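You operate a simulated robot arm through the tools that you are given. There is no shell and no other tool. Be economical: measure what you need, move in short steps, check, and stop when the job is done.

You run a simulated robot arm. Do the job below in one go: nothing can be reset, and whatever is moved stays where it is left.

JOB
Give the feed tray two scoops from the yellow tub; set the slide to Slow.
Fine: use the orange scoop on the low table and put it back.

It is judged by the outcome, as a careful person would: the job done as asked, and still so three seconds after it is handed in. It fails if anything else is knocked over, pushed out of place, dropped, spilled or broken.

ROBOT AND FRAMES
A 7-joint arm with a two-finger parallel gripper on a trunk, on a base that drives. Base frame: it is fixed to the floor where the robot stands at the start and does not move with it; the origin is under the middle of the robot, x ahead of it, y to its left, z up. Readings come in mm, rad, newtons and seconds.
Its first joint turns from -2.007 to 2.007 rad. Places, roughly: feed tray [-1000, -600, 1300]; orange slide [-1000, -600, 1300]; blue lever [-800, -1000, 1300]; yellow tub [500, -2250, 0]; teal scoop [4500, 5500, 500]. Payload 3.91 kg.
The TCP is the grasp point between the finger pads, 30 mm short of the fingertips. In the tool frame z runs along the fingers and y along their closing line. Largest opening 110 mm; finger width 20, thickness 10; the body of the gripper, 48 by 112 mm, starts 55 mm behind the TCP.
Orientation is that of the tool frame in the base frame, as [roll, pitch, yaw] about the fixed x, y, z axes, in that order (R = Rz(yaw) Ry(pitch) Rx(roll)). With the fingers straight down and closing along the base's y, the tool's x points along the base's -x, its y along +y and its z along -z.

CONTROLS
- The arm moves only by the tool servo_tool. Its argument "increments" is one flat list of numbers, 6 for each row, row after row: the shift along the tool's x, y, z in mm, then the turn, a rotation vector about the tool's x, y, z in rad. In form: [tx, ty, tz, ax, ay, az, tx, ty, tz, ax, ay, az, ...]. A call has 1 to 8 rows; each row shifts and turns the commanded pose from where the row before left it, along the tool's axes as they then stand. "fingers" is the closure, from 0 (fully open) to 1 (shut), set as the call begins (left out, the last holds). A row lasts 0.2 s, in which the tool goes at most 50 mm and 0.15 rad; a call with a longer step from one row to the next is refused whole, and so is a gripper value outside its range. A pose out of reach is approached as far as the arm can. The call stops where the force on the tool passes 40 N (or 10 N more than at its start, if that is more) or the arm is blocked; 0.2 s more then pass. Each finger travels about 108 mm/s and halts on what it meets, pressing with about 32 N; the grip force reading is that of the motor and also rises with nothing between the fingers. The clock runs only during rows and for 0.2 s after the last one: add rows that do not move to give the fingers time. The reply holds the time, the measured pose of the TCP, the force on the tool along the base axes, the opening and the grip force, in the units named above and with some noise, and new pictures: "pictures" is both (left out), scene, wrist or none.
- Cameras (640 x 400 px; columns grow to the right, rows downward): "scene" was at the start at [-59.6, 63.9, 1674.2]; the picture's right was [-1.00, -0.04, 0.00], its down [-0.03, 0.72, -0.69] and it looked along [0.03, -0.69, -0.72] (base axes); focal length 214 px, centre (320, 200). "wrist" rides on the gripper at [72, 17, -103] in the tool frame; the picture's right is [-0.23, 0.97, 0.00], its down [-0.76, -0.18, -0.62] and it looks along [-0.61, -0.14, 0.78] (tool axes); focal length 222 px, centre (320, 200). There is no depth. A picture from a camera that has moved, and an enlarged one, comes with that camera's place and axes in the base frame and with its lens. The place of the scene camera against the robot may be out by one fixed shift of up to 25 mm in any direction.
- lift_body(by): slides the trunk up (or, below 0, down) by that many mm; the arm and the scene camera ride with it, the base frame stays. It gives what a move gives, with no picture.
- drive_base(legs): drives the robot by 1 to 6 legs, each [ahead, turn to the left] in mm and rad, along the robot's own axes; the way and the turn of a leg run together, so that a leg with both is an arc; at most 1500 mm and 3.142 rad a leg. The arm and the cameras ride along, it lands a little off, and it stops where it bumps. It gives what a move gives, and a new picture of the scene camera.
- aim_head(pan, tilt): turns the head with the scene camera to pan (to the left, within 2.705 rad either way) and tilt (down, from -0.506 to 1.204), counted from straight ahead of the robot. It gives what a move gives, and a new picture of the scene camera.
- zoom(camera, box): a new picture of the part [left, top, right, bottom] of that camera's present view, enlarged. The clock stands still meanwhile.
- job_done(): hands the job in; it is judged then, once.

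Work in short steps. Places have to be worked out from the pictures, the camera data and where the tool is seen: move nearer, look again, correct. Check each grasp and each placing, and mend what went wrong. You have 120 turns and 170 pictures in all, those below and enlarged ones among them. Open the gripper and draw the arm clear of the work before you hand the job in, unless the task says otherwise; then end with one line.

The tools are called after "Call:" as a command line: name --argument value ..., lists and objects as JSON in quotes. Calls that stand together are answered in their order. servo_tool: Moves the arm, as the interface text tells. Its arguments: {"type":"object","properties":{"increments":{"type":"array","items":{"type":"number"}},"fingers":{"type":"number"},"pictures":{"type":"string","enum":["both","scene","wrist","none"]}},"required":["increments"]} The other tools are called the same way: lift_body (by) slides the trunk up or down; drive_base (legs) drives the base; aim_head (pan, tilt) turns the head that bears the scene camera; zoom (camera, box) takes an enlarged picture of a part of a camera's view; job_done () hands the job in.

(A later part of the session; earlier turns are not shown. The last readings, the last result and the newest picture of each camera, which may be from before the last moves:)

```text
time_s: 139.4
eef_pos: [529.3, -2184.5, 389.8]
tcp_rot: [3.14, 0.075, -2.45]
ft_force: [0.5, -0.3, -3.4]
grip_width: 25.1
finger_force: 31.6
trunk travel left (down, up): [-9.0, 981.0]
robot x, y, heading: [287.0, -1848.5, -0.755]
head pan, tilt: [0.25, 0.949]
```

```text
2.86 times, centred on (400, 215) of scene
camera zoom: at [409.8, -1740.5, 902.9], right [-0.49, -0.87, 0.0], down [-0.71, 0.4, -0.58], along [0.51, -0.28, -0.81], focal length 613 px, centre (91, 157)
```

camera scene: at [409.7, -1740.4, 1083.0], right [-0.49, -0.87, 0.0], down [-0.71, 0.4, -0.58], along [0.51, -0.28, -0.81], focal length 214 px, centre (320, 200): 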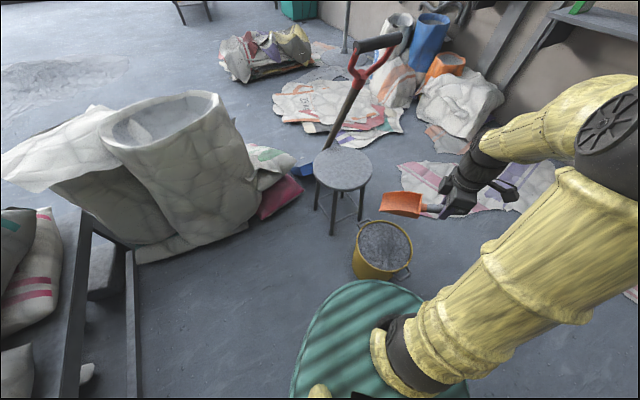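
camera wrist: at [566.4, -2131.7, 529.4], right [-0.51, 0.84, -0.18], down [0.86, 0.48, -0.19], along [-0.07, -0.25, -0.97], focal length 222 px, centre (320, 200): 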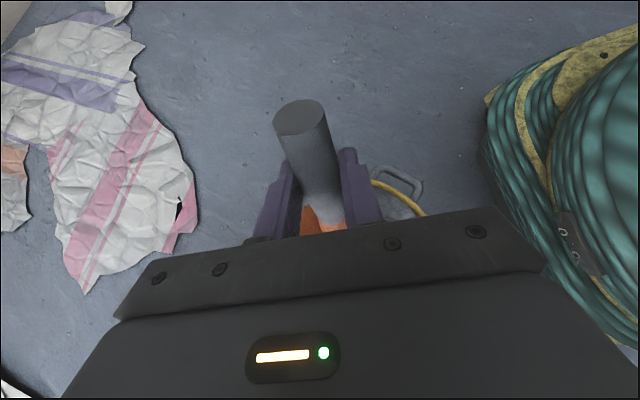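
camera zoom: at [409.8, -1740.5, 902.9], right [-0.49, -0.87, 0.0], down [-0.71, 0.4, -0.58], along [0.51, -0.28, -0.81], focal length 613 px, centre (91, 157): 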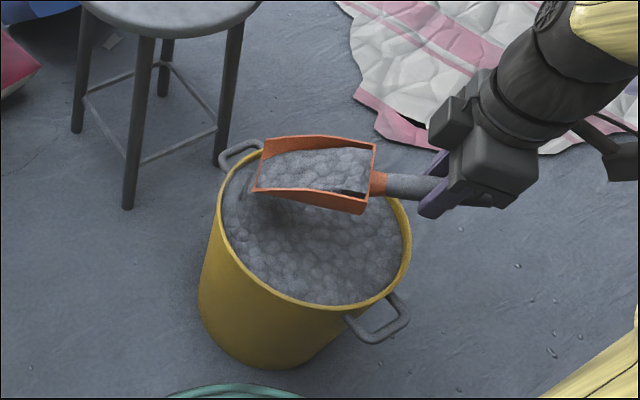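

Full again, nothing spilled. I retrace the way to the tray.

Call:
lift_body --by 400

Call:
drive_base --legs '[[-540, 0]]'

Call:
lift_body --by 400

Call:
drive_base --legs '[[0, 2.34], [867, 0], [0, 1.495]]'

Call:
lift_body --by 180

```text
time_s: 143.3
eef_pos: [529.6, -2184.5, 789.5]
tcp_rot: [3.141, 0.075, -2.451]
ft_force: [-0.1, -0.1, -4.1]
grip_width: 25.3
finger_force: 32.4
trunk travel left (down, up): [-409.0, 581.0]
robot x, y, heading: [285.8, -1850.9, -0.76]
head pan, tilt: [0.25, 0.949]
```

```text
time_s: 146.4
eef_pos: [142.3, -1817.3, 789.1]
tcp_rot: [3.141, 0.075, -2.452]
ft_force: [0.0, 1.0, -4.1]
grip_width: 25.4
finger_force: 32.5
trunk travel left (down, up): [-409.0, 581.0]
robot x, y, heading: [-102.3, -1479.1, -0.768]
head pan, tilt: [0.25, 0.949]
camera scene: at [23.4, -1373.6, 1302.9], right [-0.49, -0.87, 0.0], down [-0.71, 0.4, -0.58], along [0.51, -0.28, -0.81], focal length 214 px, centre (320, 200)
```

scene: 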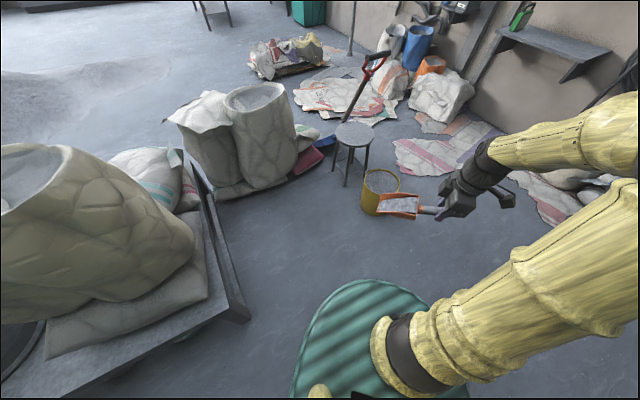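

```text
time_s: 150.2
eef_pos: [142.7, -1817.9, 1190.2]
tcp_rot: [-3.14, 0.076, -2.451]
ft_force: [1.0, 0.1, -3.3]
grip_width: 25.4
finger_force: 32.0
trunk travel left (down, up): [-809.0, 181.0]
robot x, y, heading: [-102.1, -1481.8, -0.758]
head pan, tilt: [0.25, 0.949]
```

```text
time_s: 164.0
eef_pos: [-495.6, -496.5, 1189.9]
tcp_rot: [-3.14, 0.075, 1.372]
ft_force: [0.3, 0.5, -3.4]
grip_width: 25.5
finger_force: 32.1
trunk travel left (down, up): [-809.0, 181.0]
robot x, y, heading: [-93.6, -601.6, 3.062]
head pan, tilt: [0.25, 0.949]
camera scene: at [-123.1, -782.5, 1702.9], right [-0.17, 0.99, 0.0], down [0.8, 0.14, -0.58], along [-0.57, -0.1, -0.81], focal length 214 px, centre (320, 200)
```

scene: 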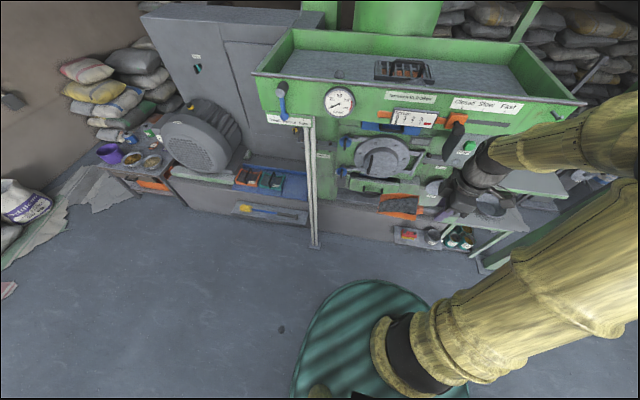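

```text
time_s: 166.0
eef_pos: [-495.9, -496.0, 1370.4]
tcp_rot: [3.141, 0.075, 1.37]
ft_force: [0.3, -0.1, -3.1]
grip_width: 25.4
finger_force: 32.7
trunk travel left (down, up): [-989.0, 1.0]
robot x, y, heading: [-97.3, -604.6, 3.062]
head pan, tilt: [0.25, 0.949]
```

I notice a small dark spot on the floor; I zoom to see what it is before going on.

Call:
zoom --camera "scene" --box '[220, 240, 340, 340]'

Call:
zoom --camera "scene" --box '[340, 140, 480, 240]'

```text
4.00 times, centred on (280, 290) of scene
camera zoom: at [-123.2, -782.4, 1882.9], right [-0.17, 0.99, 0.0], down [0.8, 0.14, -0.58], along [-0.57, -0.1, -0.81], focal length 858 px, centre (480, -160)
```

zoom: 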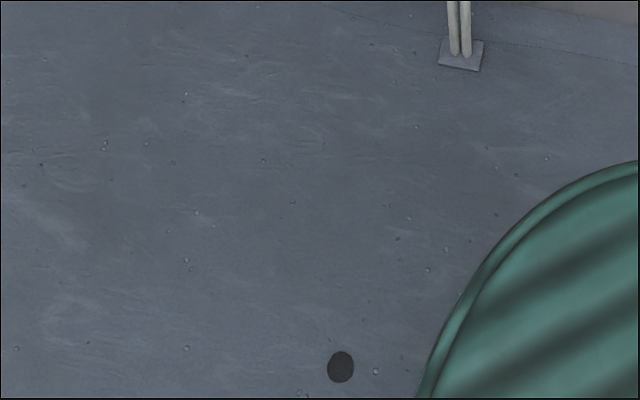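

```text
4.00 times, centred on (410, 190) of scene
camera zoom: at [-123.2, -782.4, 1882.9], right [-0.17, 0.99, 0.0], down [0.8, 0.14, -0.58], along [-0.57, -0.1, -0.81], focal length 858 px, centre (-40, 240)
```

zoom: 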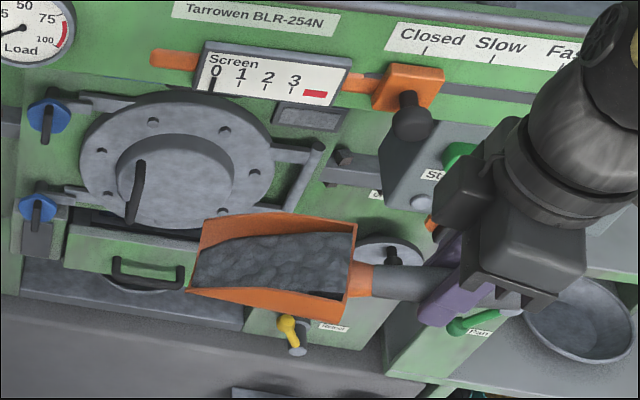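

A dark disc on the floor near (-207,-1065). I aim the head at it to see whether it is spilled grain or a mark.

Call:
aim_head --pan 1.0 --tilt 1.15

Call:
zoom --camera "scene" --box '[240, 120, 400, 220]'

```text
time_s: 167.1
eef_pos: [-496.5, -496.4, 1369.7]
tcp_rot: [3.141, 0.075, 1.371]
ft_force: [-1.3, 0.3, -3.5]
grip_width: 25.4
finger_force: 32.0
trunk travel left (down, up): [-989.0, 1.0]
robot x, y, heading: [-98.2, -602.7, 3.067]
head pan, tilt: [1.0, 1.15]
camera scene: at [-87.6, -817.4, 1869.7], right [-0.8, 0.6, 0.0], down [0.55, 0.73, -0.41], along [-0.25, -0.33, -0.91], focal length 214 px, centre (320, 200)
```

scene: 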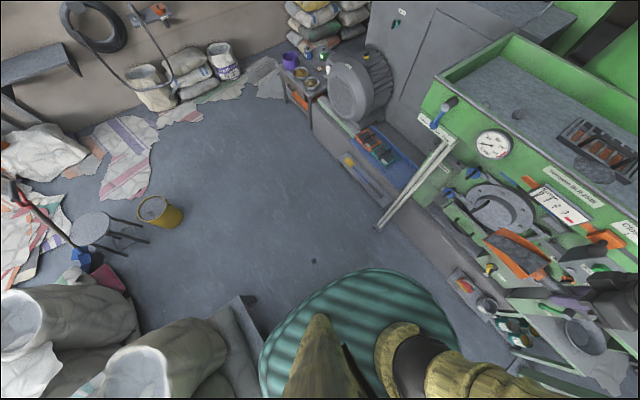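

```text
4.00 times, centred on (320, 170) of scene
camera zoom: at [-87.6, -817.4, 1869.7], right [-0.8, 0.6, 0.0], down [0.55, 0.73, -0.41], along [-0.25, -0.33, -0.91], focal length 858 px, centre (320, 320)
```

zoom: 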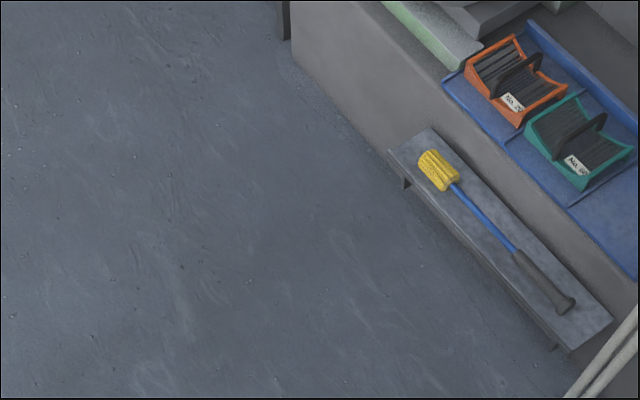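

Call:
zoom --camera "scene" --box '[282, 240, 346, 280]'

```text
10.00 times, centred on (314, 260) of scene
camera zoom: at [-87.6, -817.4, 1869.7], right [-0.8, 0.6, 0.0], down [0.55, 0.73, -0.41], along [-0.25, -0.33, -0.91], focal length 2145 px, centre (380, -400)
```

zoom: 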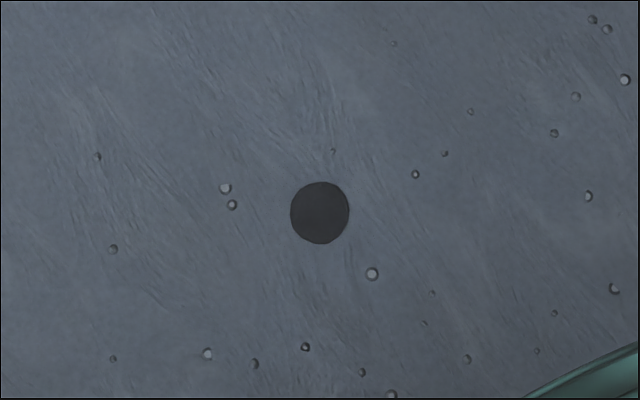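

It is a perfectly flat, round mark, unlike the grain; the scoop is still full. I carry on: raise the arm, extend, and drive over the tray.

Call:
servo_tool --increments '[0, 0, -35, 0, 0, 0, 0, 0, -35, 0, 0, 0, 0, 0, -35, 0, 0, 0, 0, 0, -30, 0, 0, 0, 0, -37, 0, 0, 0, 0, 0, -37, 0, 0, 0, 0, 0, -37, 0, 0, 0, 0, 0, -37, 0, 0, 0, 0]' --pictures "none"

Call:
aim_head --pan 0.0 --tilt 0.75

Call:
drive_base --legs '[[285, 0]]'

```text
time_s: 168.9
eef_pos: [-642.5, -455.6, 1503.2]
tcp_rot: [3.139, 0.076, 1.368]
ft_force: [-0.9, -0.4, -3.9]
grip_width: 25.6
finger_force: 31.8
trunk travel left (down, up): [-989.0, 1.0]
robot x, y, heading: [-98.9, -601.1, 3.065]
head pan, tilt: [1.0, 1.15]
```

```text
time_s: 170.2
eef_pos: [-637.9, -457.7, 1503.6]
tcp_rot: [3.142, 0.076, 1.371]
ft_force: [0.0, 0.7, -3.6]
grip_width: 25.3
finger_force: 31.8
trunk travel left (down, up): [-989.0, 1.0]
robot x, y, heading: [-97.4, -603.3, 3.07]
head pan, tilt: [0.0, 0.75]
camera scene: at [-134.3, -763.6, 1898.4], right [0.08, 1.0, 0.0], down [0.68, -0.05, -0.73], along [-0.73, 0.06, -0.68], focal length 214 px, centre (320, 200)
```

scene: 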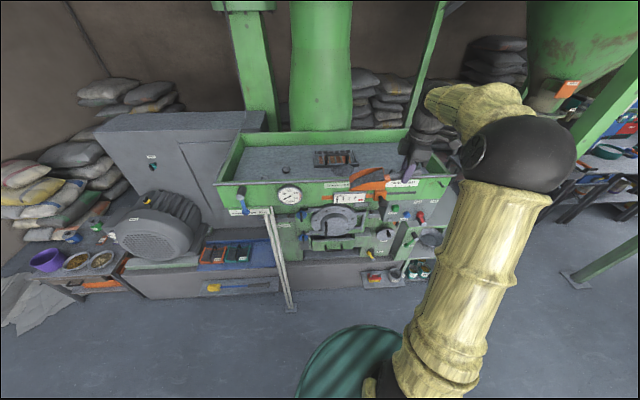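

```text
time_s: 172.1
eef_pos: [-916.7, -438.2, 1503.6]
tcp_rot: [-3.141, 0.075, 1.374]
ft_force: [-0.2, -0.6, -4.0]
grip_width: 25.3
finger_force: 31.8
trunk travel left (down, up): [-989.0, 1.0]
robot x, y, heading: [-370.2, -587.1, 3.063]
head pan, tilt: [0.0, 0.75]
camera scene: at [-412.1, -742.4, 1898.5], right [0.07, 1.0, 0.0], down [0.68, -0.05, -0.73], along [-0.73, 0.05, -0.68], focal length 214 px, centre (320, 200)
```

scene: 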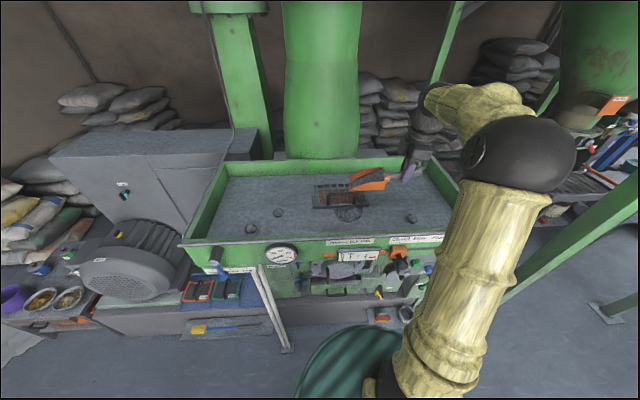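

The scoop is again above the tray, over the first pile. I tip slowly.

Call:
servo_tool --increments '[0, 0, 0, 0, 0.12, 0, 0, 0, 0, 0, 0.12, 0, 0, 0, 0, 0, 0.12, 0, 0, 0, 0, 0, 0.12, 0, 0, 0, 0, 0, 0.12, 0, 0, 0, 0, 0, 0.12, 0, 0, 0, 0, 0, 0.12, 0, 0, 0, 0, 0, 0.12, 0]' --pictures "none"

Call:
servo_tool --increments '[0, 0, -5, 0, 0.12, 0, 0, 0, -5, 0, 0.12, 0, 0, 0, -5, 0, 0.1, 0, 0, 0, 0, 0, 0, 0, 0, 0, 0, 0, 0, 0]' --pictures "none"

Call:
servo_tool --increments '[0, 0, 0, 0, -0.15, 0, 0, 0, 0, 0, -0.15, 0, 0, 0, 0, 0, -0.15, 0, 0, 0, 0, 0, -0.15, 0, 0, 0, 0, 0, -0.15, 0, 0, 0, 0, 0, -0.15, 0, 0, 0, 0, 0, -0.15, 0, 0, 0, 0, 0, -0.15, 0]' --pictures "none"

Call:
zoom --camera "scene" --box '[290, 130, 470, 250]'

```text
time_s: 173.9
eef_pos: [-916.6, -438.6, 1505.1]
tcp_rot: [-3.14, -0.886, 1.37]
ft_force: [-0.4, 0.1, -2.1]
grip_width: 25.1
finger_force: 31.5
trunk travel left (down, up): [-989.0, 1.0]
robot x, y, heading: [-371.4, -579.1, 3.064]
head pan, tilt: [0.0, 0.75]
```

```text
time_s: 175.1
eef_pos: [-919.0, -449.9, 1510.8]
tcp_rot: [-3.14, -1.227, 1.373]
ft_force: [0.0, 0.4, -1.2]
grip_width: 25.4
finger_force: 32.2
trunk travel left (down, up): [-989.0, 1.0]
robot x, y, heading: [-371.5, -584.4, 3.067]
head pan, tilt: [0.0, 0.75]
```

```text
time_s: 176.9
eef_pos: [-917.0, -447.8, 1511.9]
tcp_rot: [3.14, -0.021, 1.376]
ft_force: [0.6, 0.0, -1.3]
grip_width: 25.2
finger_force: 32.1
trunk travel left (down, up): [-989.0, 1.0]
robot x, y, heading: [-375.5, -583.1, 3.065]
head pan, tilt: [0.0, 0.75]
```

```text
3.33 times, centred on (380, 190) of scene
camera zoom: at [-410.5, -740.9, 1898.6], right [0.07, 1.0, 0.0], down [0.68, -0.05, -0.73], along [-0.73, 0.05, -0.68], focal length 715 px, centre (120, 233)
```

zoom: 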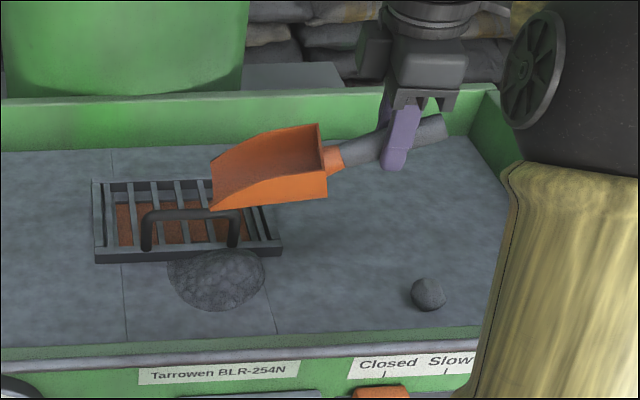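

Both scoops are in the tray and the scoop is empty. Now I back out and return to the table to put the scoop back.

Call:
drive_base --legs '[[-300, 0], [0, -1.615], [612, 0], [0, -1.45]]'

Call:
aim_head --pan -0.3 --tilt 0.9

```text
time_s: 189.6
eef_pos: [573.0, -123.2, 1511.0]
tcp_rot: [3.141, -0.026, -1.729]
ft_force: [-0.4, 0.5, -1.5]
grip_width: 25.3
finger_force: 31.8
trunk travel left (down, up): [-989.0, 1.0]
robot x, y, heading: [24.7, -7.4, -0.037]
head pan, tilt: [0.0, 0.75]
camera scene: at [49.1, 133.8, 1898.5], right [-0.04, -1.0, 0.0], down [-0.68, 0.03, -0.73], along [0.73, -0.03, -0.68], focal length 214 px, centre (320, 200)
```

scene: 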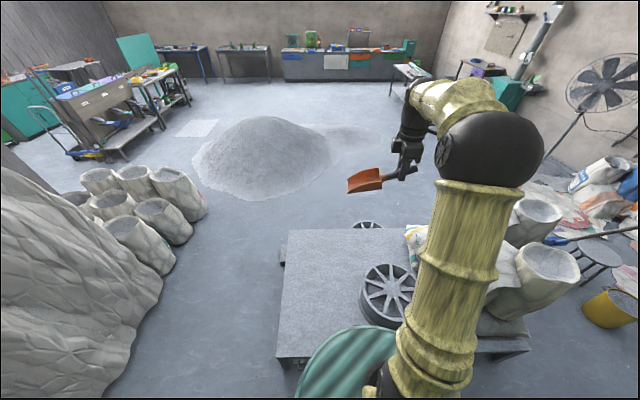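

```text
time_s: 190.4
eef_pos: [573.1, -121.7, 1512.6]
tcp_rot: [-3.141, -0.026, -1.729]
ft_force: [0.2, 0.2, -1.9]
grip_width: 25.2
finger_force: 32.3
trunk travel left (down, up): [-989.0, 1.0]
robot x, y, heading: [19.6, -10.7, -0.038]
head pan, tilt: [-0.3, 0.901]
camera scene: at [37.6, 112.3, 1886.6], right [-0.33, -0.94, 0.0], down [-0.74, 0.26, -0.62], along [0.59, -0.21, -0.78], focal length 214 px, centre (320, 200)
```

scene: 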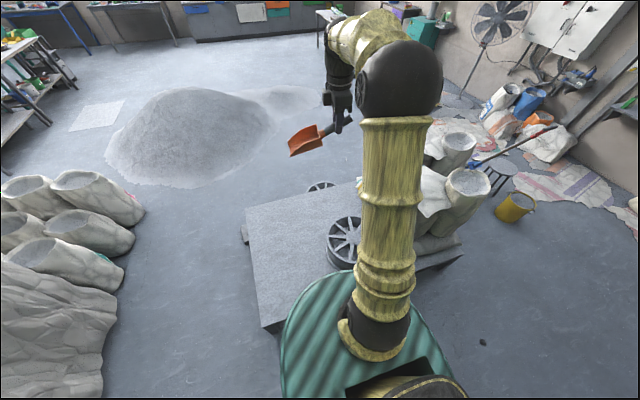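

I bring the arm to the pickup posture above the table (correcting yaw and tilt), then lower the trunk.

Call:
servo_tool --increments '[-5, 36, 10, 0, -0.013, -0.018, -5, 36, 10, 0, -0.013, -0.018, -5, 37, 10, 0, 0, 0, 0, 0, 35, 0, 0, 0, 0, 0, 35, 0, 0, 0, 0, 0, 30, 0, 0, 0]' --pictures "none"

Call:
lift_body --by -400

Call:
lift_body --by -400

Call:
servo_tool --increments '[0, 0, 0, 0, 0, 0]'

```text
time_s: 191.8
eef_pos: [467.1, -93.2, 1380.5]
tcp_rot: [-3.141, 0.0, -1.696]
ft_force: [-0.3, 0.2, -1.6]
grip_width: 25.2
finger_force: 32.2
trunk travel left (down, up): [-989.0, 1.0]
robot x, y, heading: [24.2, -7.8, -0.035]
head pan, tilt: [-0.3, 0.901]
```

```text
time_s: 195.6
eef_pos: [465.8, -92.5, 979.9]
tcp_rot: [-3.141, 0.001, -1.693]
ft_force: [-1.0, -0.3, -0.7]
grip_width: 25.3
finger_force: 32.3
trunk travel left (down, up): [-589.0, 401.0]
robot x, y, heading: [22.5, -9.3, -0.037]
head pan, tilt: [-0.3, 0.901]
```

```text
time_s: 199.4
eef_pos: [466.1, -92.4, 580.6]
tcp_rot: [-3.141, 0.0, -1.692]
ft_force: [-0.2, -0.6, -1.8]
grip_width: 25.2
finger_force: 31.6
trunk travel left (down, up): [-189.0, 801.0]
robot x, y, heading: [21.3, -9.0, -0.038]
head pan, tilt: [-0.3, 0.901]
```

```text
time_s: 199.8
eef_pos: [466.2, -92.7, 580.6]
tcp_rot: [3.141, -0.001, -1.692]
ft_force: [0.2, 0.2, -2.1]
grip_width: 25.1
finger_force: 31.8
trunk travel left (down, up): [-189.0, 801.0]
robot x, y, heading: [23.5, -7.8, -0.041]
head pan, tilt: [-0.3, 0.901]
camera scene: at [37.2, 112.0, 1086.6], right [-0.33, -0.94, 0.0], down [-0.74, 0.26, -0.62], along [0.59, -0.21, -0.78], focal length 214 px, centre (320, 200)
camera wrist: at [442.4, -162.4, 683.9], right [-0.94, 0.34, 0.0], down [0.27, 0.73, 0.62], along [0.21, 0.58, -0.78], focal length 222 px, centre (320, 200)
```

scene: 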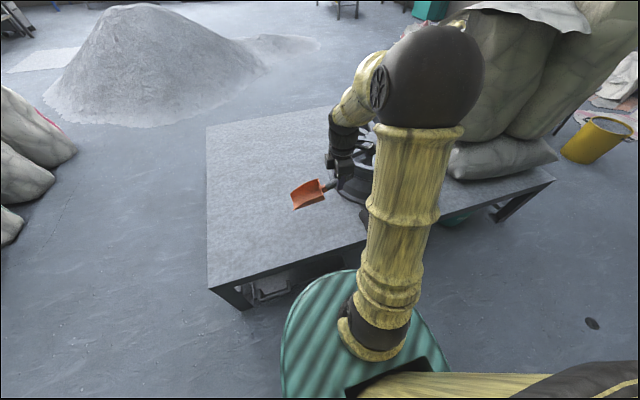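
wrist: 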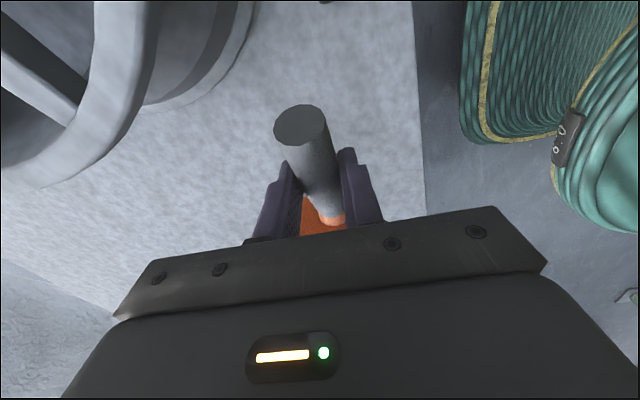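

The scoop may have turned a little in the grip; I zoom in to see its attitude relative to the table.

Call:
zoom --camera "scene" --box '[280, 150, 376, 215]'

Call:
zoom --camera "scene" --box '[576, 305, 624, 340]'

```text
6.15 times, centred on (328, 182) of scene
camera zoom: at [37.2, 112.0, 1086.6], right [-0.33, -0.94, 0.0], down [-0.74, 0.26, -0.62], along [0.59, -0.21, -0.78], focal length 1320 px, centre (271, 308)
```

zoom: 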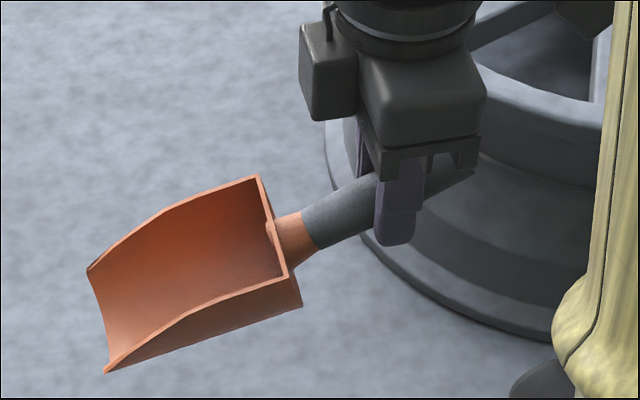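

```text
11.43 times, centred on (600, 322) of scene
camera zoom: at [37.2, 112.0, 1086.6], right [-0.33, -0.94, 0.0], down [-0.74, 0.26, -0.62], along [0.59, -0.21, -0.78], focal length 2451 px, centre (-2880, -1200)
```

zoom: 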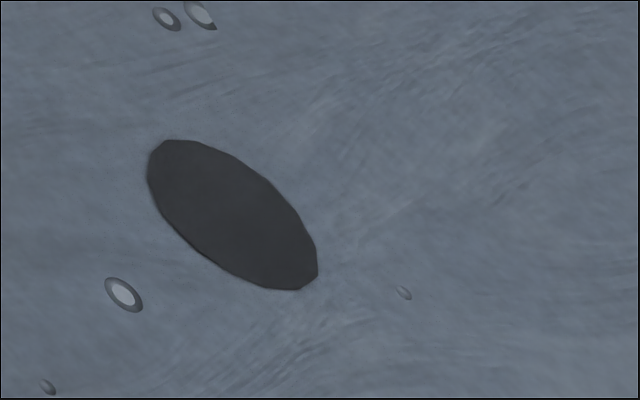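

The scoop has turned about 0.2 rad tip-down in the grip (from the wall contact). I level the blade by tilting the hand back 0.2 rad and come down to z ≈ 450 to compare.

Call:
servo_tool --increments '[0, 0, 0, 0, -0.1, 0, 0, 0, 0, 0, -0.1, 0]' --pictures "none"

Call:
lift_body --by -130

Call:
zoom --camera "scene" --box '[270, 150, 382, 220]'

Call:
zoom --camera "wrist" --box '[0, 0, 640, 400]'

```text
time_s: 200.4
eef_pos: [466.5, -92.1, 580.5]
tcp_rot: [-3.142, 0.2, -1.694]
ft_force: [0.1, -0.2, -1.2]
grip_width: 25.0
finger_force: 31.7
trunk travel left (down, up): [-189.0, 801.0]
robot x, y, heading: [21.2, -9.5, -0.036]
head pan, tilt: [-0.3, 0.901]
```

```text
time_s: 202.0
eef_pos: [466.9, -93.3, 450.1]
tcp_rot: [-3.14, 0.2, -1.692]
ft_force: [-0.1, -0.1, -1.0]
grip_width: 25.3
finger_force: 32.0
trunk travel left (down, up): [-59.0, 931.0]
robot x, y, heading: [19.9, -13.0, -0.04]
head pan, tilt: [-0.3, 0.901]
```

```text
5.71 times, centred on (326, 185) of scene
camera zoom: at [37.2, 112.0, 956.6], right [-0.33, -0.94, 0.0], down [-0.74, 0.26, -0.62], along [0.59, -0.21, -0.78], focal length 1226 px, centre (286, 286)
```

zoom: 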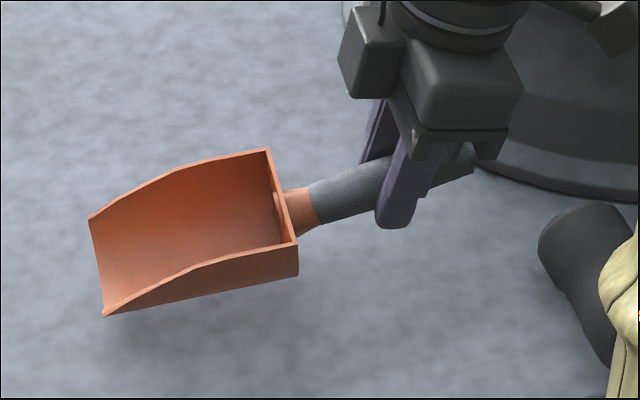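

```text
1.00 times, centred on (320, 200) of wrist
camera zoom: at [439.9, -181.5, 537.4], right [-0.94, 0.34, 0.05], down [0.25, 0.6, 0.76], along [0.23, 0.73, -0.65], focal length 222 px, centre (320, 200)
```

zoom: 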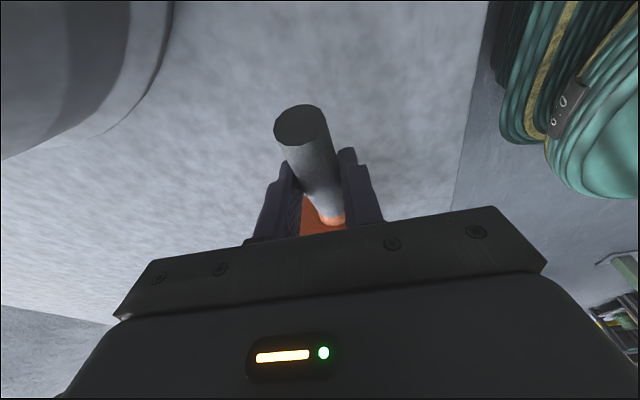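

Nearly level; a further 0.05 rad, then descend gently towards the rest height with the force guard.

Call:
servo_tool --increments '[0, 0, 0, 0, -0.05, 0, 1.2, 0, 9.7, 0, 0, 0, 1.2, 0, 9.7, 0, 0, 0, 1.2, 0, 9.7, 0, 0, 0]' --pictures "none"

Call:
zoom --camera "scene" --box '[270, 150, 382, 220]'

```text
time_s: 203.0
eef_pos: [466.3, -89.3, 421.4]
tcp_rot: [3.141, 0.25, -1.693]
ft_force: [0.1, 0.5, -1.4]
grip_width: 25.3
finger_force: 32.0
trunk travel left (down, up): [-59.0, 931.0]
robot x, y, heading: [24.3, -8.6, -0.042]
head pan, tilt: [-0.3, 0.901]
```

```text
5.71 times, centred on (326, 185) of scene
camera zoom: at [37.1, 112.0, 956.6], right [-0.33, -0.94, 0.0], down [-0.74, 0.26, -0.62], along [0.59, -0.21, -0.78], focal length 1226 px, centre (286, 286)
```

zoom: 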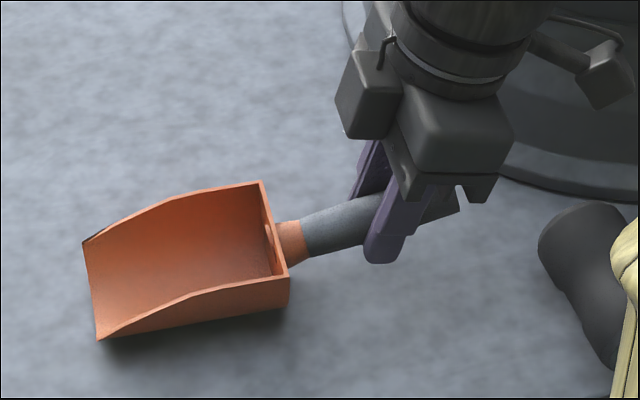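

Attitude now matches the original. I descend the last mm slowly until contact.

Call:
servo_tool --increments '[0.5, 0, 1.9, 0, 0, 0, 0.5, 0, 1.9, 0, 0, 0, 0.5, 0, 1.9, 0, 0, 0, 0.5, 0, 1.9, 0, 0, 0, 0.5, 0, 1.9, 0, 0, 0]' --pictures "none"

Call:
zoom --camera "scene" --box '[270, 150, 382, 220]'

```text
time_s: 204.2
eef_pos: [466.8, -89.7, 412.9]
tcp_rot: [-3.138, 0.249, -1.695]
ft_force: [0.5, -7.2, 20.3]
grip_width: 25.2
finger_force: 31.7
trunk travel left (down, up): [-59.0, 931.0]
robot x, y, heading: [23.3, -9.2, -0.039]
head pan, tilt: [-0.3, 0.901]
```

```text
5.71 times, centred on (326, 185) of scene
camera zoom: at [36.2, 111.8, 956.8], right [-0.33, -0.94, 0.0], down [-0.74, 0.26, -0.62], along [0.59, -0.21, -0.78], focal length 1226 px, centre (286, 286)
```

zoom: 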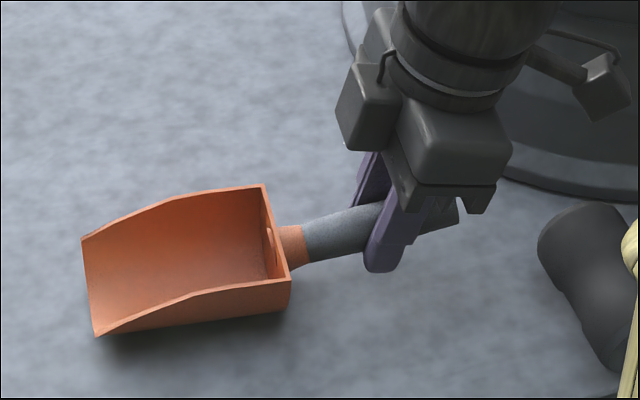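

It rests on the table (20 N) at the original height. I ease off 1.5 mm and open partway.

Call:
servo_tool --increments '[-0.4, 0, -1.5, 0, 0, 0]' --pictures "none"

Call:
servo_tool --increments '[0, 0, 0, 0, 0, 0, 0, 0, 0, 0, 0, 0, 0, 0, 0, 0, 0, 0]' --fingers 0.45 --pictures "wrist"

Call:
zoom --camera "scene" --box '[270, 150, 382, 220]'

```text
time_s: 204.6
eef_pos: [466.5, -88.3, 411.7]
tcp_rot: [3.14, 0.25, -1.693]
ft_force: [2.5, -0.6, 3.4]
grip_width: 25.2
finger_force: 32.0
trunk travel left (down, up): [-59.0, 931.0]
robot x, y, heading: [23.9, -11.4, -0.036]
head pan, tilt: [-0.3, 0.901]
```

```text
time_s: 205.4
eef_pos: [465.7, -89.4, 414.5]
tcp_rot: [-3.141, 0.251, -1.694]
ft_force: [0.0, 0.4, -0.1]
grip_width: 60.4
finger_force: 0.1
trunk travel left (down, up): [-59.0, 931.0]
robot x, y, heading: [20.4, -7.3, -0.043]
head pan, tilt: [-0.3, 0.901]
camera wrist: at [439.5, -181.6, 495.4], right [-0.94, 0.34, 0.06], down [0.25, 0.56, 0.79], along [0.24, 0.76, -0.61], focal length 222 px, centre (320, 200)
```

wrist: 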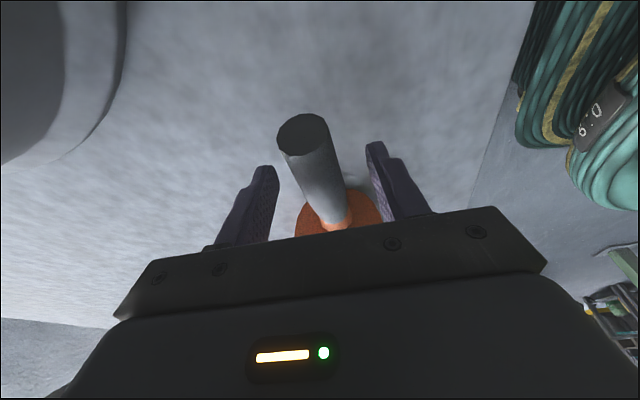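

```text
5.71 times, centred on (326, 185) of scene
camera zoom: at [37.1, 112.0, 956.6], right [-0.33, -0.94, 0.0], down [-0.74, 0.26, -0.62], along [0.59, -0.21, -0.78], focal length 1226 px, centre (286, 286)
```

zoom: 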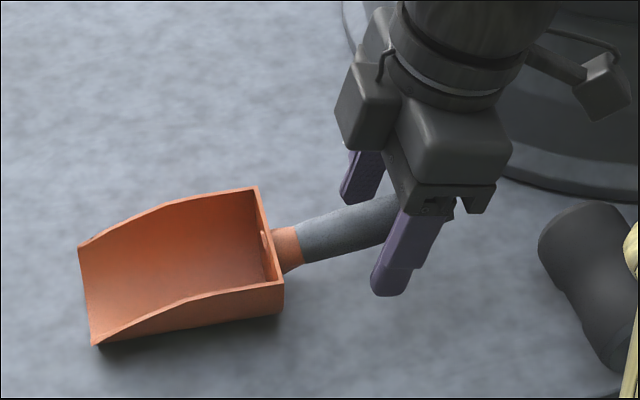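

The scoop rests back in place. I withdraw along the tool axis and check.

Call:
servo_tool --increments '[0, 0, -30, 0, 0, 0, 0, 0, -40, 0, 0, 0, 0, 0, -40, 0, 0, 0, 0, 0, -40, 0, 0, 0, 0, 0, 0, 0, 0.13, 0, 0, 0, 0, 0, 0.12, 0]' --pictures "scene"

Call:
lift_body --by 400

Call:
lift_body --by 300

```text
time_s: 206.8
eef_pos: [461.8, -128.4, 559.1]
tcp_rot: [-3.14, -0.003, -1.694]
ft_force: [-0.1, -0.3, -0.4]
grip_width: 60.4
finger_force: 0.0
trunk travel left (down, up): [-59.0, 931.0]
robot x, y, heading: [23.1, -9.8, -0.043]
head pan, tilt: [-0.3, 0.901]
camera scene: at [37.1, 111.9, 956.6], right [-0.33, -0.94, 0.0], down [-0.74, 0.26, -0.62], along [0.59, -0.21, -0.78], focal length 214 px, centre (320, 200)
```

scene: 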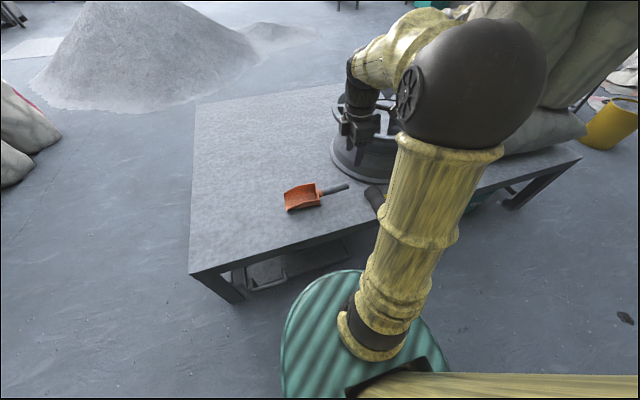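

```text
time_s: 210.7
eef_pos: [461.7, -127.6, 958.4]
tcp_rot: [-3.14, 0.002, -1.692]
ft_force: [0.6, -0.5, 0.2]
grip_width: 60.8
finger_force: 0.0
trunk travel left (down, up): [-459.0, 531.0]
robot x, y, heading: [21.1, -8.0, -0.038]
head pan, tilt: [-0.3, 0.901]
```

```text
time_s: 213.7
eef_pos: [462.6, -126.7, 1257.0]
tcp_rot: [-3.141, 0.001, -1.693]
ft_force: [0.2, 0.1, -0.5]
grip_width: 60.7
finger_force: 0.1
trunk travel left (down, up): [-759.0, 231.0]
robot x, y, heading: [21.5, -10.9, -0.044]
head pan, tilt: [-0.3, 0.901]
```

The scoop is back beside the hammer as it was. Now the slide: I drive to the machine front and face it at about (-150,-500).

Call:
drive_base --legs '[[0, -1.868], [520, 0], [0, -1.234]]'

Call:
aim_head --pan 0.0 --tilt 0.6

```text
time_s: 218.0
eef_pos: [-151.4, -428.7, 1258.9]
tcp_rot: [-3.142, 0.001, 2.885]
ft_force: [-0.1, -0.5, 0.1]
grip_width: 60.3
finger_force: 0.1
trunk travel left (down, up): [-759.0, 231.0]
robot x, y, heading: [22.9, -12.1, -1.74]
head pan, tilt: [-0.3, 0.901]
stopped in leg 1: the robot was blocked; the commanded pose is now the measured one
camera scene: at [147.0, -51.8, 1656.6], right [-0.89, 0.45, 0.0], down [0.35, 0.7, -0.62], along [-0.28, -0.55, -0.78], focal length 214 px, centre (320, 200)
```

scene: 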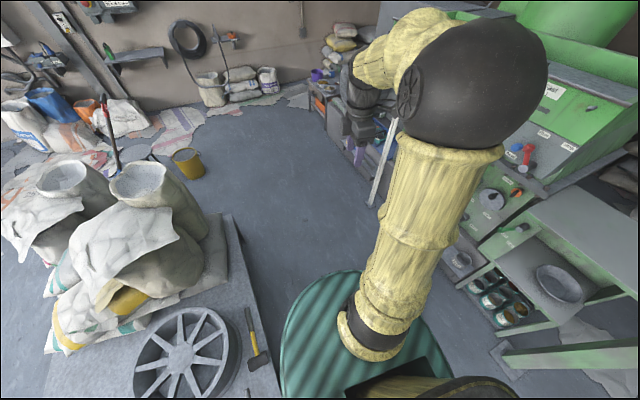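

```text
time_s: 218.8
eef_pos: [-151.4, -429.7, 1258.4]
tcp_rot: [-3.141, 0.001, 2.886]
ft_force: [-0.1, 0.6, 0.3]
grip_width: 60.5
finger_force: 0.0
trunk travel left (down, up): [-759.0, 231.0]
robot x, y, heading: [20.8, -7.2, -1.739]
head pan, tilt: [0.0, 0.6]
camera scene: at [166.1, -71.4, 1681.3], right [-0.99, 0.17, 0.0], down [0.09, 0.56, -0.82], along [-0.14, -0.81, -0.57], focal length 214 px, centre (320, 200)
```

scene: 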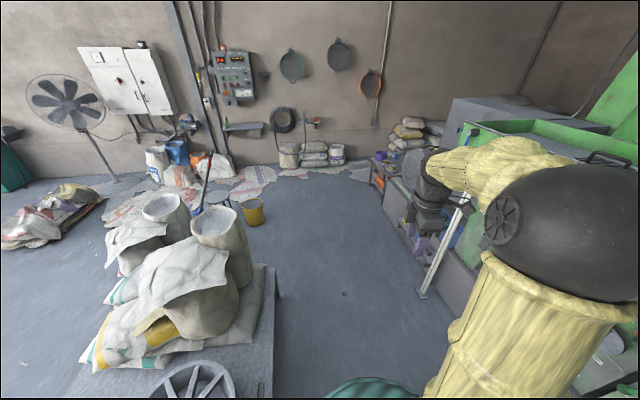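

The turn was blocked: the base's rear corner met the table (I stood 22 mm nearer than before). I check the table and scoop were not disturbed before moving.

Call:
drive_base --legs '[[0, 0.06]]'

Call:
aim_head --pan 1.5 --tilt 1.0

```text
time_s: 219.6
eef_pos: [-124.9, -440.0, 1257.3]
tcp_rot: [-3.141, -0.002, 2.947]
ft_force: [-0.1, 0.4, 0.1]
grip_width: 60.7
finger_force: 0.0
trunk travel left (down, up): [-759.0, 231.0]
robot x, y, heading: [24.6, -10.1, -1.672]
head pan, tilt: [0.0, 0.6]
camera scene: at [169.7, -62.6, 1681.3], right [-0.99, 0.11, 0.0], down [0.06, 0.56, -0.82], along [-0.09, -0.82, -0.57], focal length 214 px, centre (320, 200)
```

scene: 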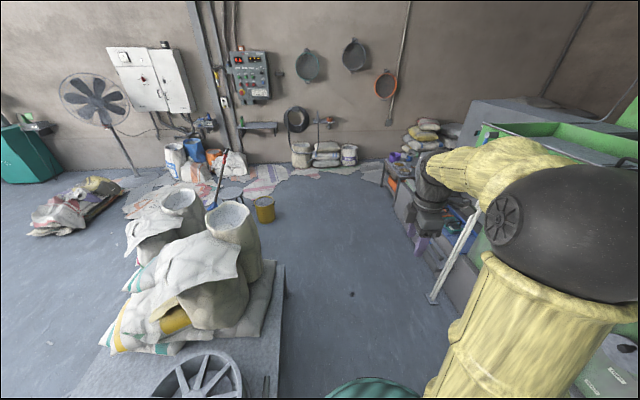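

```text
time_s: 221.2
eef_pos: [-126.3, -439.7, 1258.8]
tcp_rot: [3.14, 0.0, 2.945]
ft_force: [-0.3, 0.3, -0.2]
grip_width: 60.6
finger_force: 0.1
trunk travel left (down, up): [-759.0, 231.0]
robot x, y, heading: [23.5, -8.3, -1.681]
head pan, tilt: [1.499, 1.0]
camera scene: at [247.0, 13.0, 1649.4], right [-0.18, -0.98, 0.0], down [-0.83, 0.15, -0.54], along [0.53, -0.1, -0.84], focal length 214 px, centre (320, 200)
```

scene: 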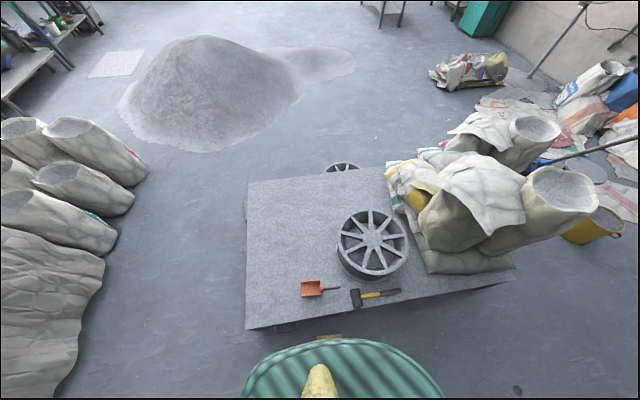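

All in place on the table. I drive forward away from it, then turn toward the machine.

Call:
drive_base --legs '[[60, -0.1], [440, -0.15], [0, -1.2]]'

Call:
aim_head --pan 0.0 --tilt 0.6

```text
time_s: 222.3
eef_pos: [-171.5, -471.3, 1258.4]
tcp_rot: [3.141, 0.0, 2.859]
ft_force: [-0.7, -0.1, 0.3]
grip_width: 60.4
finger_force: 0.0
trunk travel left (down, up): [-759.0, 231.0]
robot x, y, heading: [15.3, -57.4, -1.731]
head pan, tilt: [1.499, 1.0]
stopped in leg 1: the robot was blocked; the commanded pose is now the measured one
camera scene: at [241.0, -46.7, 1649.5], right [-0.23, -0.97, 0.0], down [-0.82, 0.19, -0.54], along [0.53, -0.12, -0.84], focal length 214 px, centre (320, 200)
```

scene: 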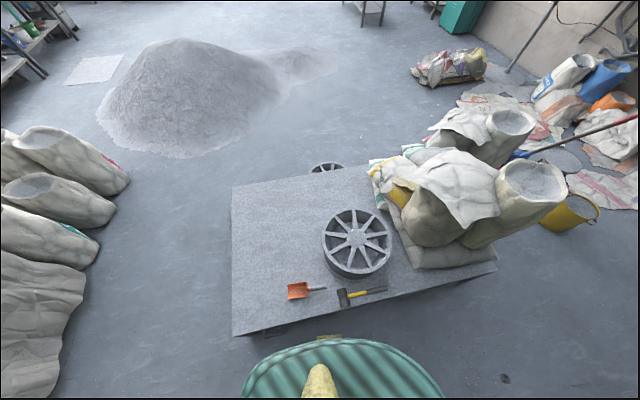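

```text
time_s: 223.9
eef_pos: [-169.7, -472.3, 1257.4]
tcp_rot: [-3.14, 0.0, 2.858]
ft_force: [-0.2, -0.8, 0.2]
grip_width: 60.2
finger_force: 0.1
trunk travel left (down, up): [-759.0, 231.0]
robot x, y, heading: [16.8, -56.3, -1.732]
head pan, tilt: [0.0, 0.6]
camera scene: at [159.8, -118.3, 1681.3], right [-0.99, 0.16, 0.0], down [0.09, 0.56, -0.82], along [-0.13, -0.81, -0.57], focal length 214 px, centre (320, 200)
```

scene: 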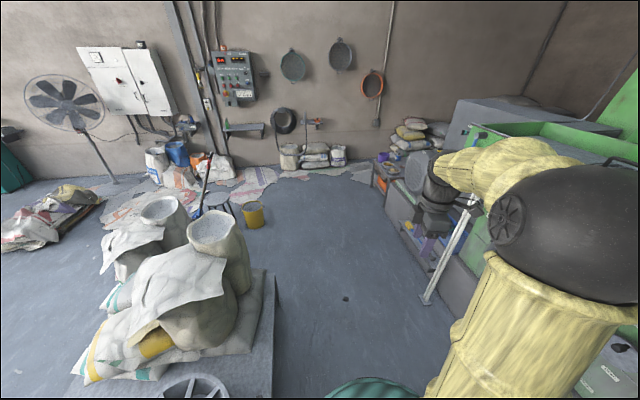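

The rear corner meets it again when turning. I turn slightly back left and drive straight well clear before turning.

Call:
drive_base --legs '[[0, 0.08], [650, 0]]'

```text
time_s: 228.0
eef_pos: [-188.1, -1130.8, 1258.6]
tcp_rot: [-3.141, 0.0, 2.939]
ft_force: [-0.4, -0.8, 0.2]
grip_width: 60.6
finger_force: 0.1
trunk travel left (down, up): [-759.0, 231.0]
robot x, y, heading: [-38.1, -700.7, -1.648]
head pan, tilt: [0.0, 0.6]
camera scene: at [110.5, -752.6, 1681.3], right [-1.0, 0.08, 0.0], down [0.05, 0.56, -0.82], along [-0.07, -0.82, -0.57], focal length 214 px, centre (320, 200)
```

scene: 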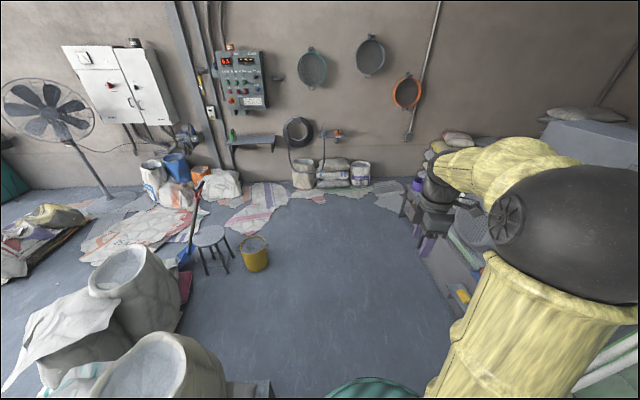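

The wrist is right above the dark disc; I take one wrist picture of it.

Call:
servo_tool --increments '[0, 0, 0, 0, 0, 0]' --pictures "wrist"

```text
time_s: 228.4
eef_pos: [-188.8, -1131.8, 1257.4]
tcp_rot: [3.141, 0.0, 2.938]
ft_force: [0.5, 0.1, 0.2]
grip_width: 60.4
finger_force: 0.1
trunk travel left (down, up): [-759.0, 231.0]
robot x, y, heading: [-41.1, -703.4, -1.653]
head pan, tilt: [0.0, 0.6]
camera wrist: at [-254.9, -1099.9, 1361.5], right [0.42, 0.91, 0.0], down [0.71, -0.33, 0.62], along [0.57, -0.26, -0.78], focal length 222 px, centre (320, 200)
```

wrist: 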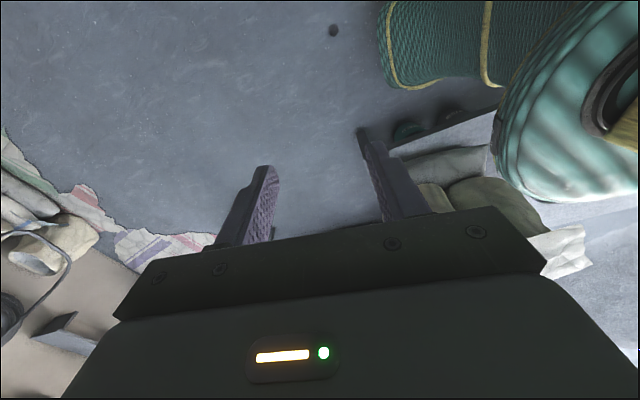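

Just a flat mark. I go on to the machine, to about (-200,-470), facing it.

Call:
drive_base --legs '[[0, -2.458], [282, 0], [0, 0.966]]'

```text
time_s: 238.7
eef_pos: [-648.5, -380.8, 1257.3]
tcp_rot: [-3.141, -0.001, 1.502]
ft_force: [-0.1, 0.1, 0.1]
grip_width: 60.4
finger_force: 0.0
trunk travel left (down, up): [-759.0, 231.0]
robot x, y, heading: [-207.7, -475.4, -3.091]
head pan, tilt: [0.0, 0.6]
camera scene: at [-228.0, -635.9, 1681.3], right [-0.05, 1.0, 0.0], down [0.56, 0.03, -0.82], along [-0.82, -0.04, -0.57], focal length 214 px, centre (320, 200)
```

scene: 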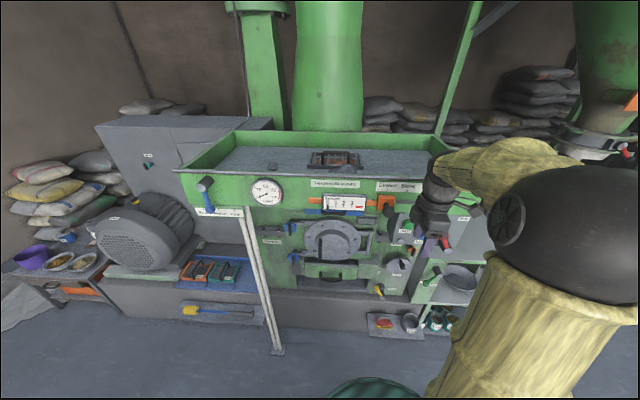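

I turn the hand 1.5 rad about its axis so the fingers close along the slide (y), with the camera on the robot side, and then look.

Call:
servo_tool --increments '[0, 0, 0, 0, 0, 0.15, 0, 0, 0, 0, 0, 0.15, 0, 0, 0, 0, 0, 0.15, 0, 0, 0, 0, 0, 0.15, 0, 0, 0, 0, 0, 0.15, 0, 0, 0, 0, 0, 0.15, 0, 0, 0, 0, 0, 0.15, 0, 0, 0, 0, 0, 0.15]' --fingers 0.2 --pictures "none"

Call:
servo_tool --increments '[0, 0, 0, 0, 0, 0.15, 0, 0, 0, 0, 0, 0.15]'

```text
time_s: 240.5
eef_pos: [-649.8, -379.0, 1256.6]
tcp_rot: [-3.141, -0.001, 0.299]
ft_force: [0.8, 0.2, -0.1]
grip_width: 88.1
finger_force: 0.0
trunk travel left (down, up): [-759.0, 231.0]
robot x, y, heading: [-205.7, -472.3, -3.09]
head pan, tilt: [0.0, 0.6]
```

```text
time_s: 241.1
eef_pos: [-649.3, -379.2, 1258.5]
tcp_rot: [3.141, 0.0, 0.001]
ft_force: [-0.2, -0.4, 0.2]
grip_width: 87.8
finger_force: 0.1
trunk travel left (down, up): [-759.0, 231.0]
robot x, y, heading: [-203.5, -473.6, -3.09]
head pan, tilt: [0.0, 0.6]
camera scene: at [-228.0, -635.8, 1681.4], right [-0.05, 1.0, 0.0], down [0.56, 0.03, -0.82], along [-0.82, -0.04, -0.57], focal length 214 px, centre (320, 200)
camera wrist: at [-575.1, -397.0, 1361.0], right [-0.23, -0.97, 0.0], down [-0.76, 0.18, 0.62], along [-0.61, 0.14, -0.78], focal length 222 px, centre (320, 200)
```

scene: 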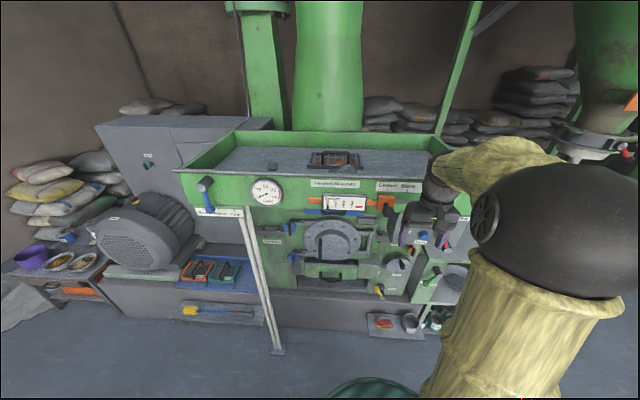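
wrist: 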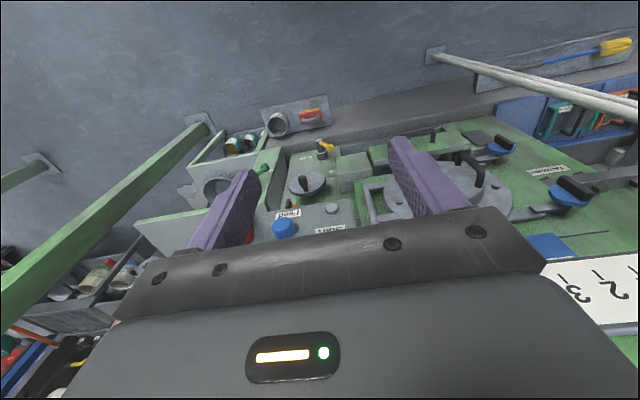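

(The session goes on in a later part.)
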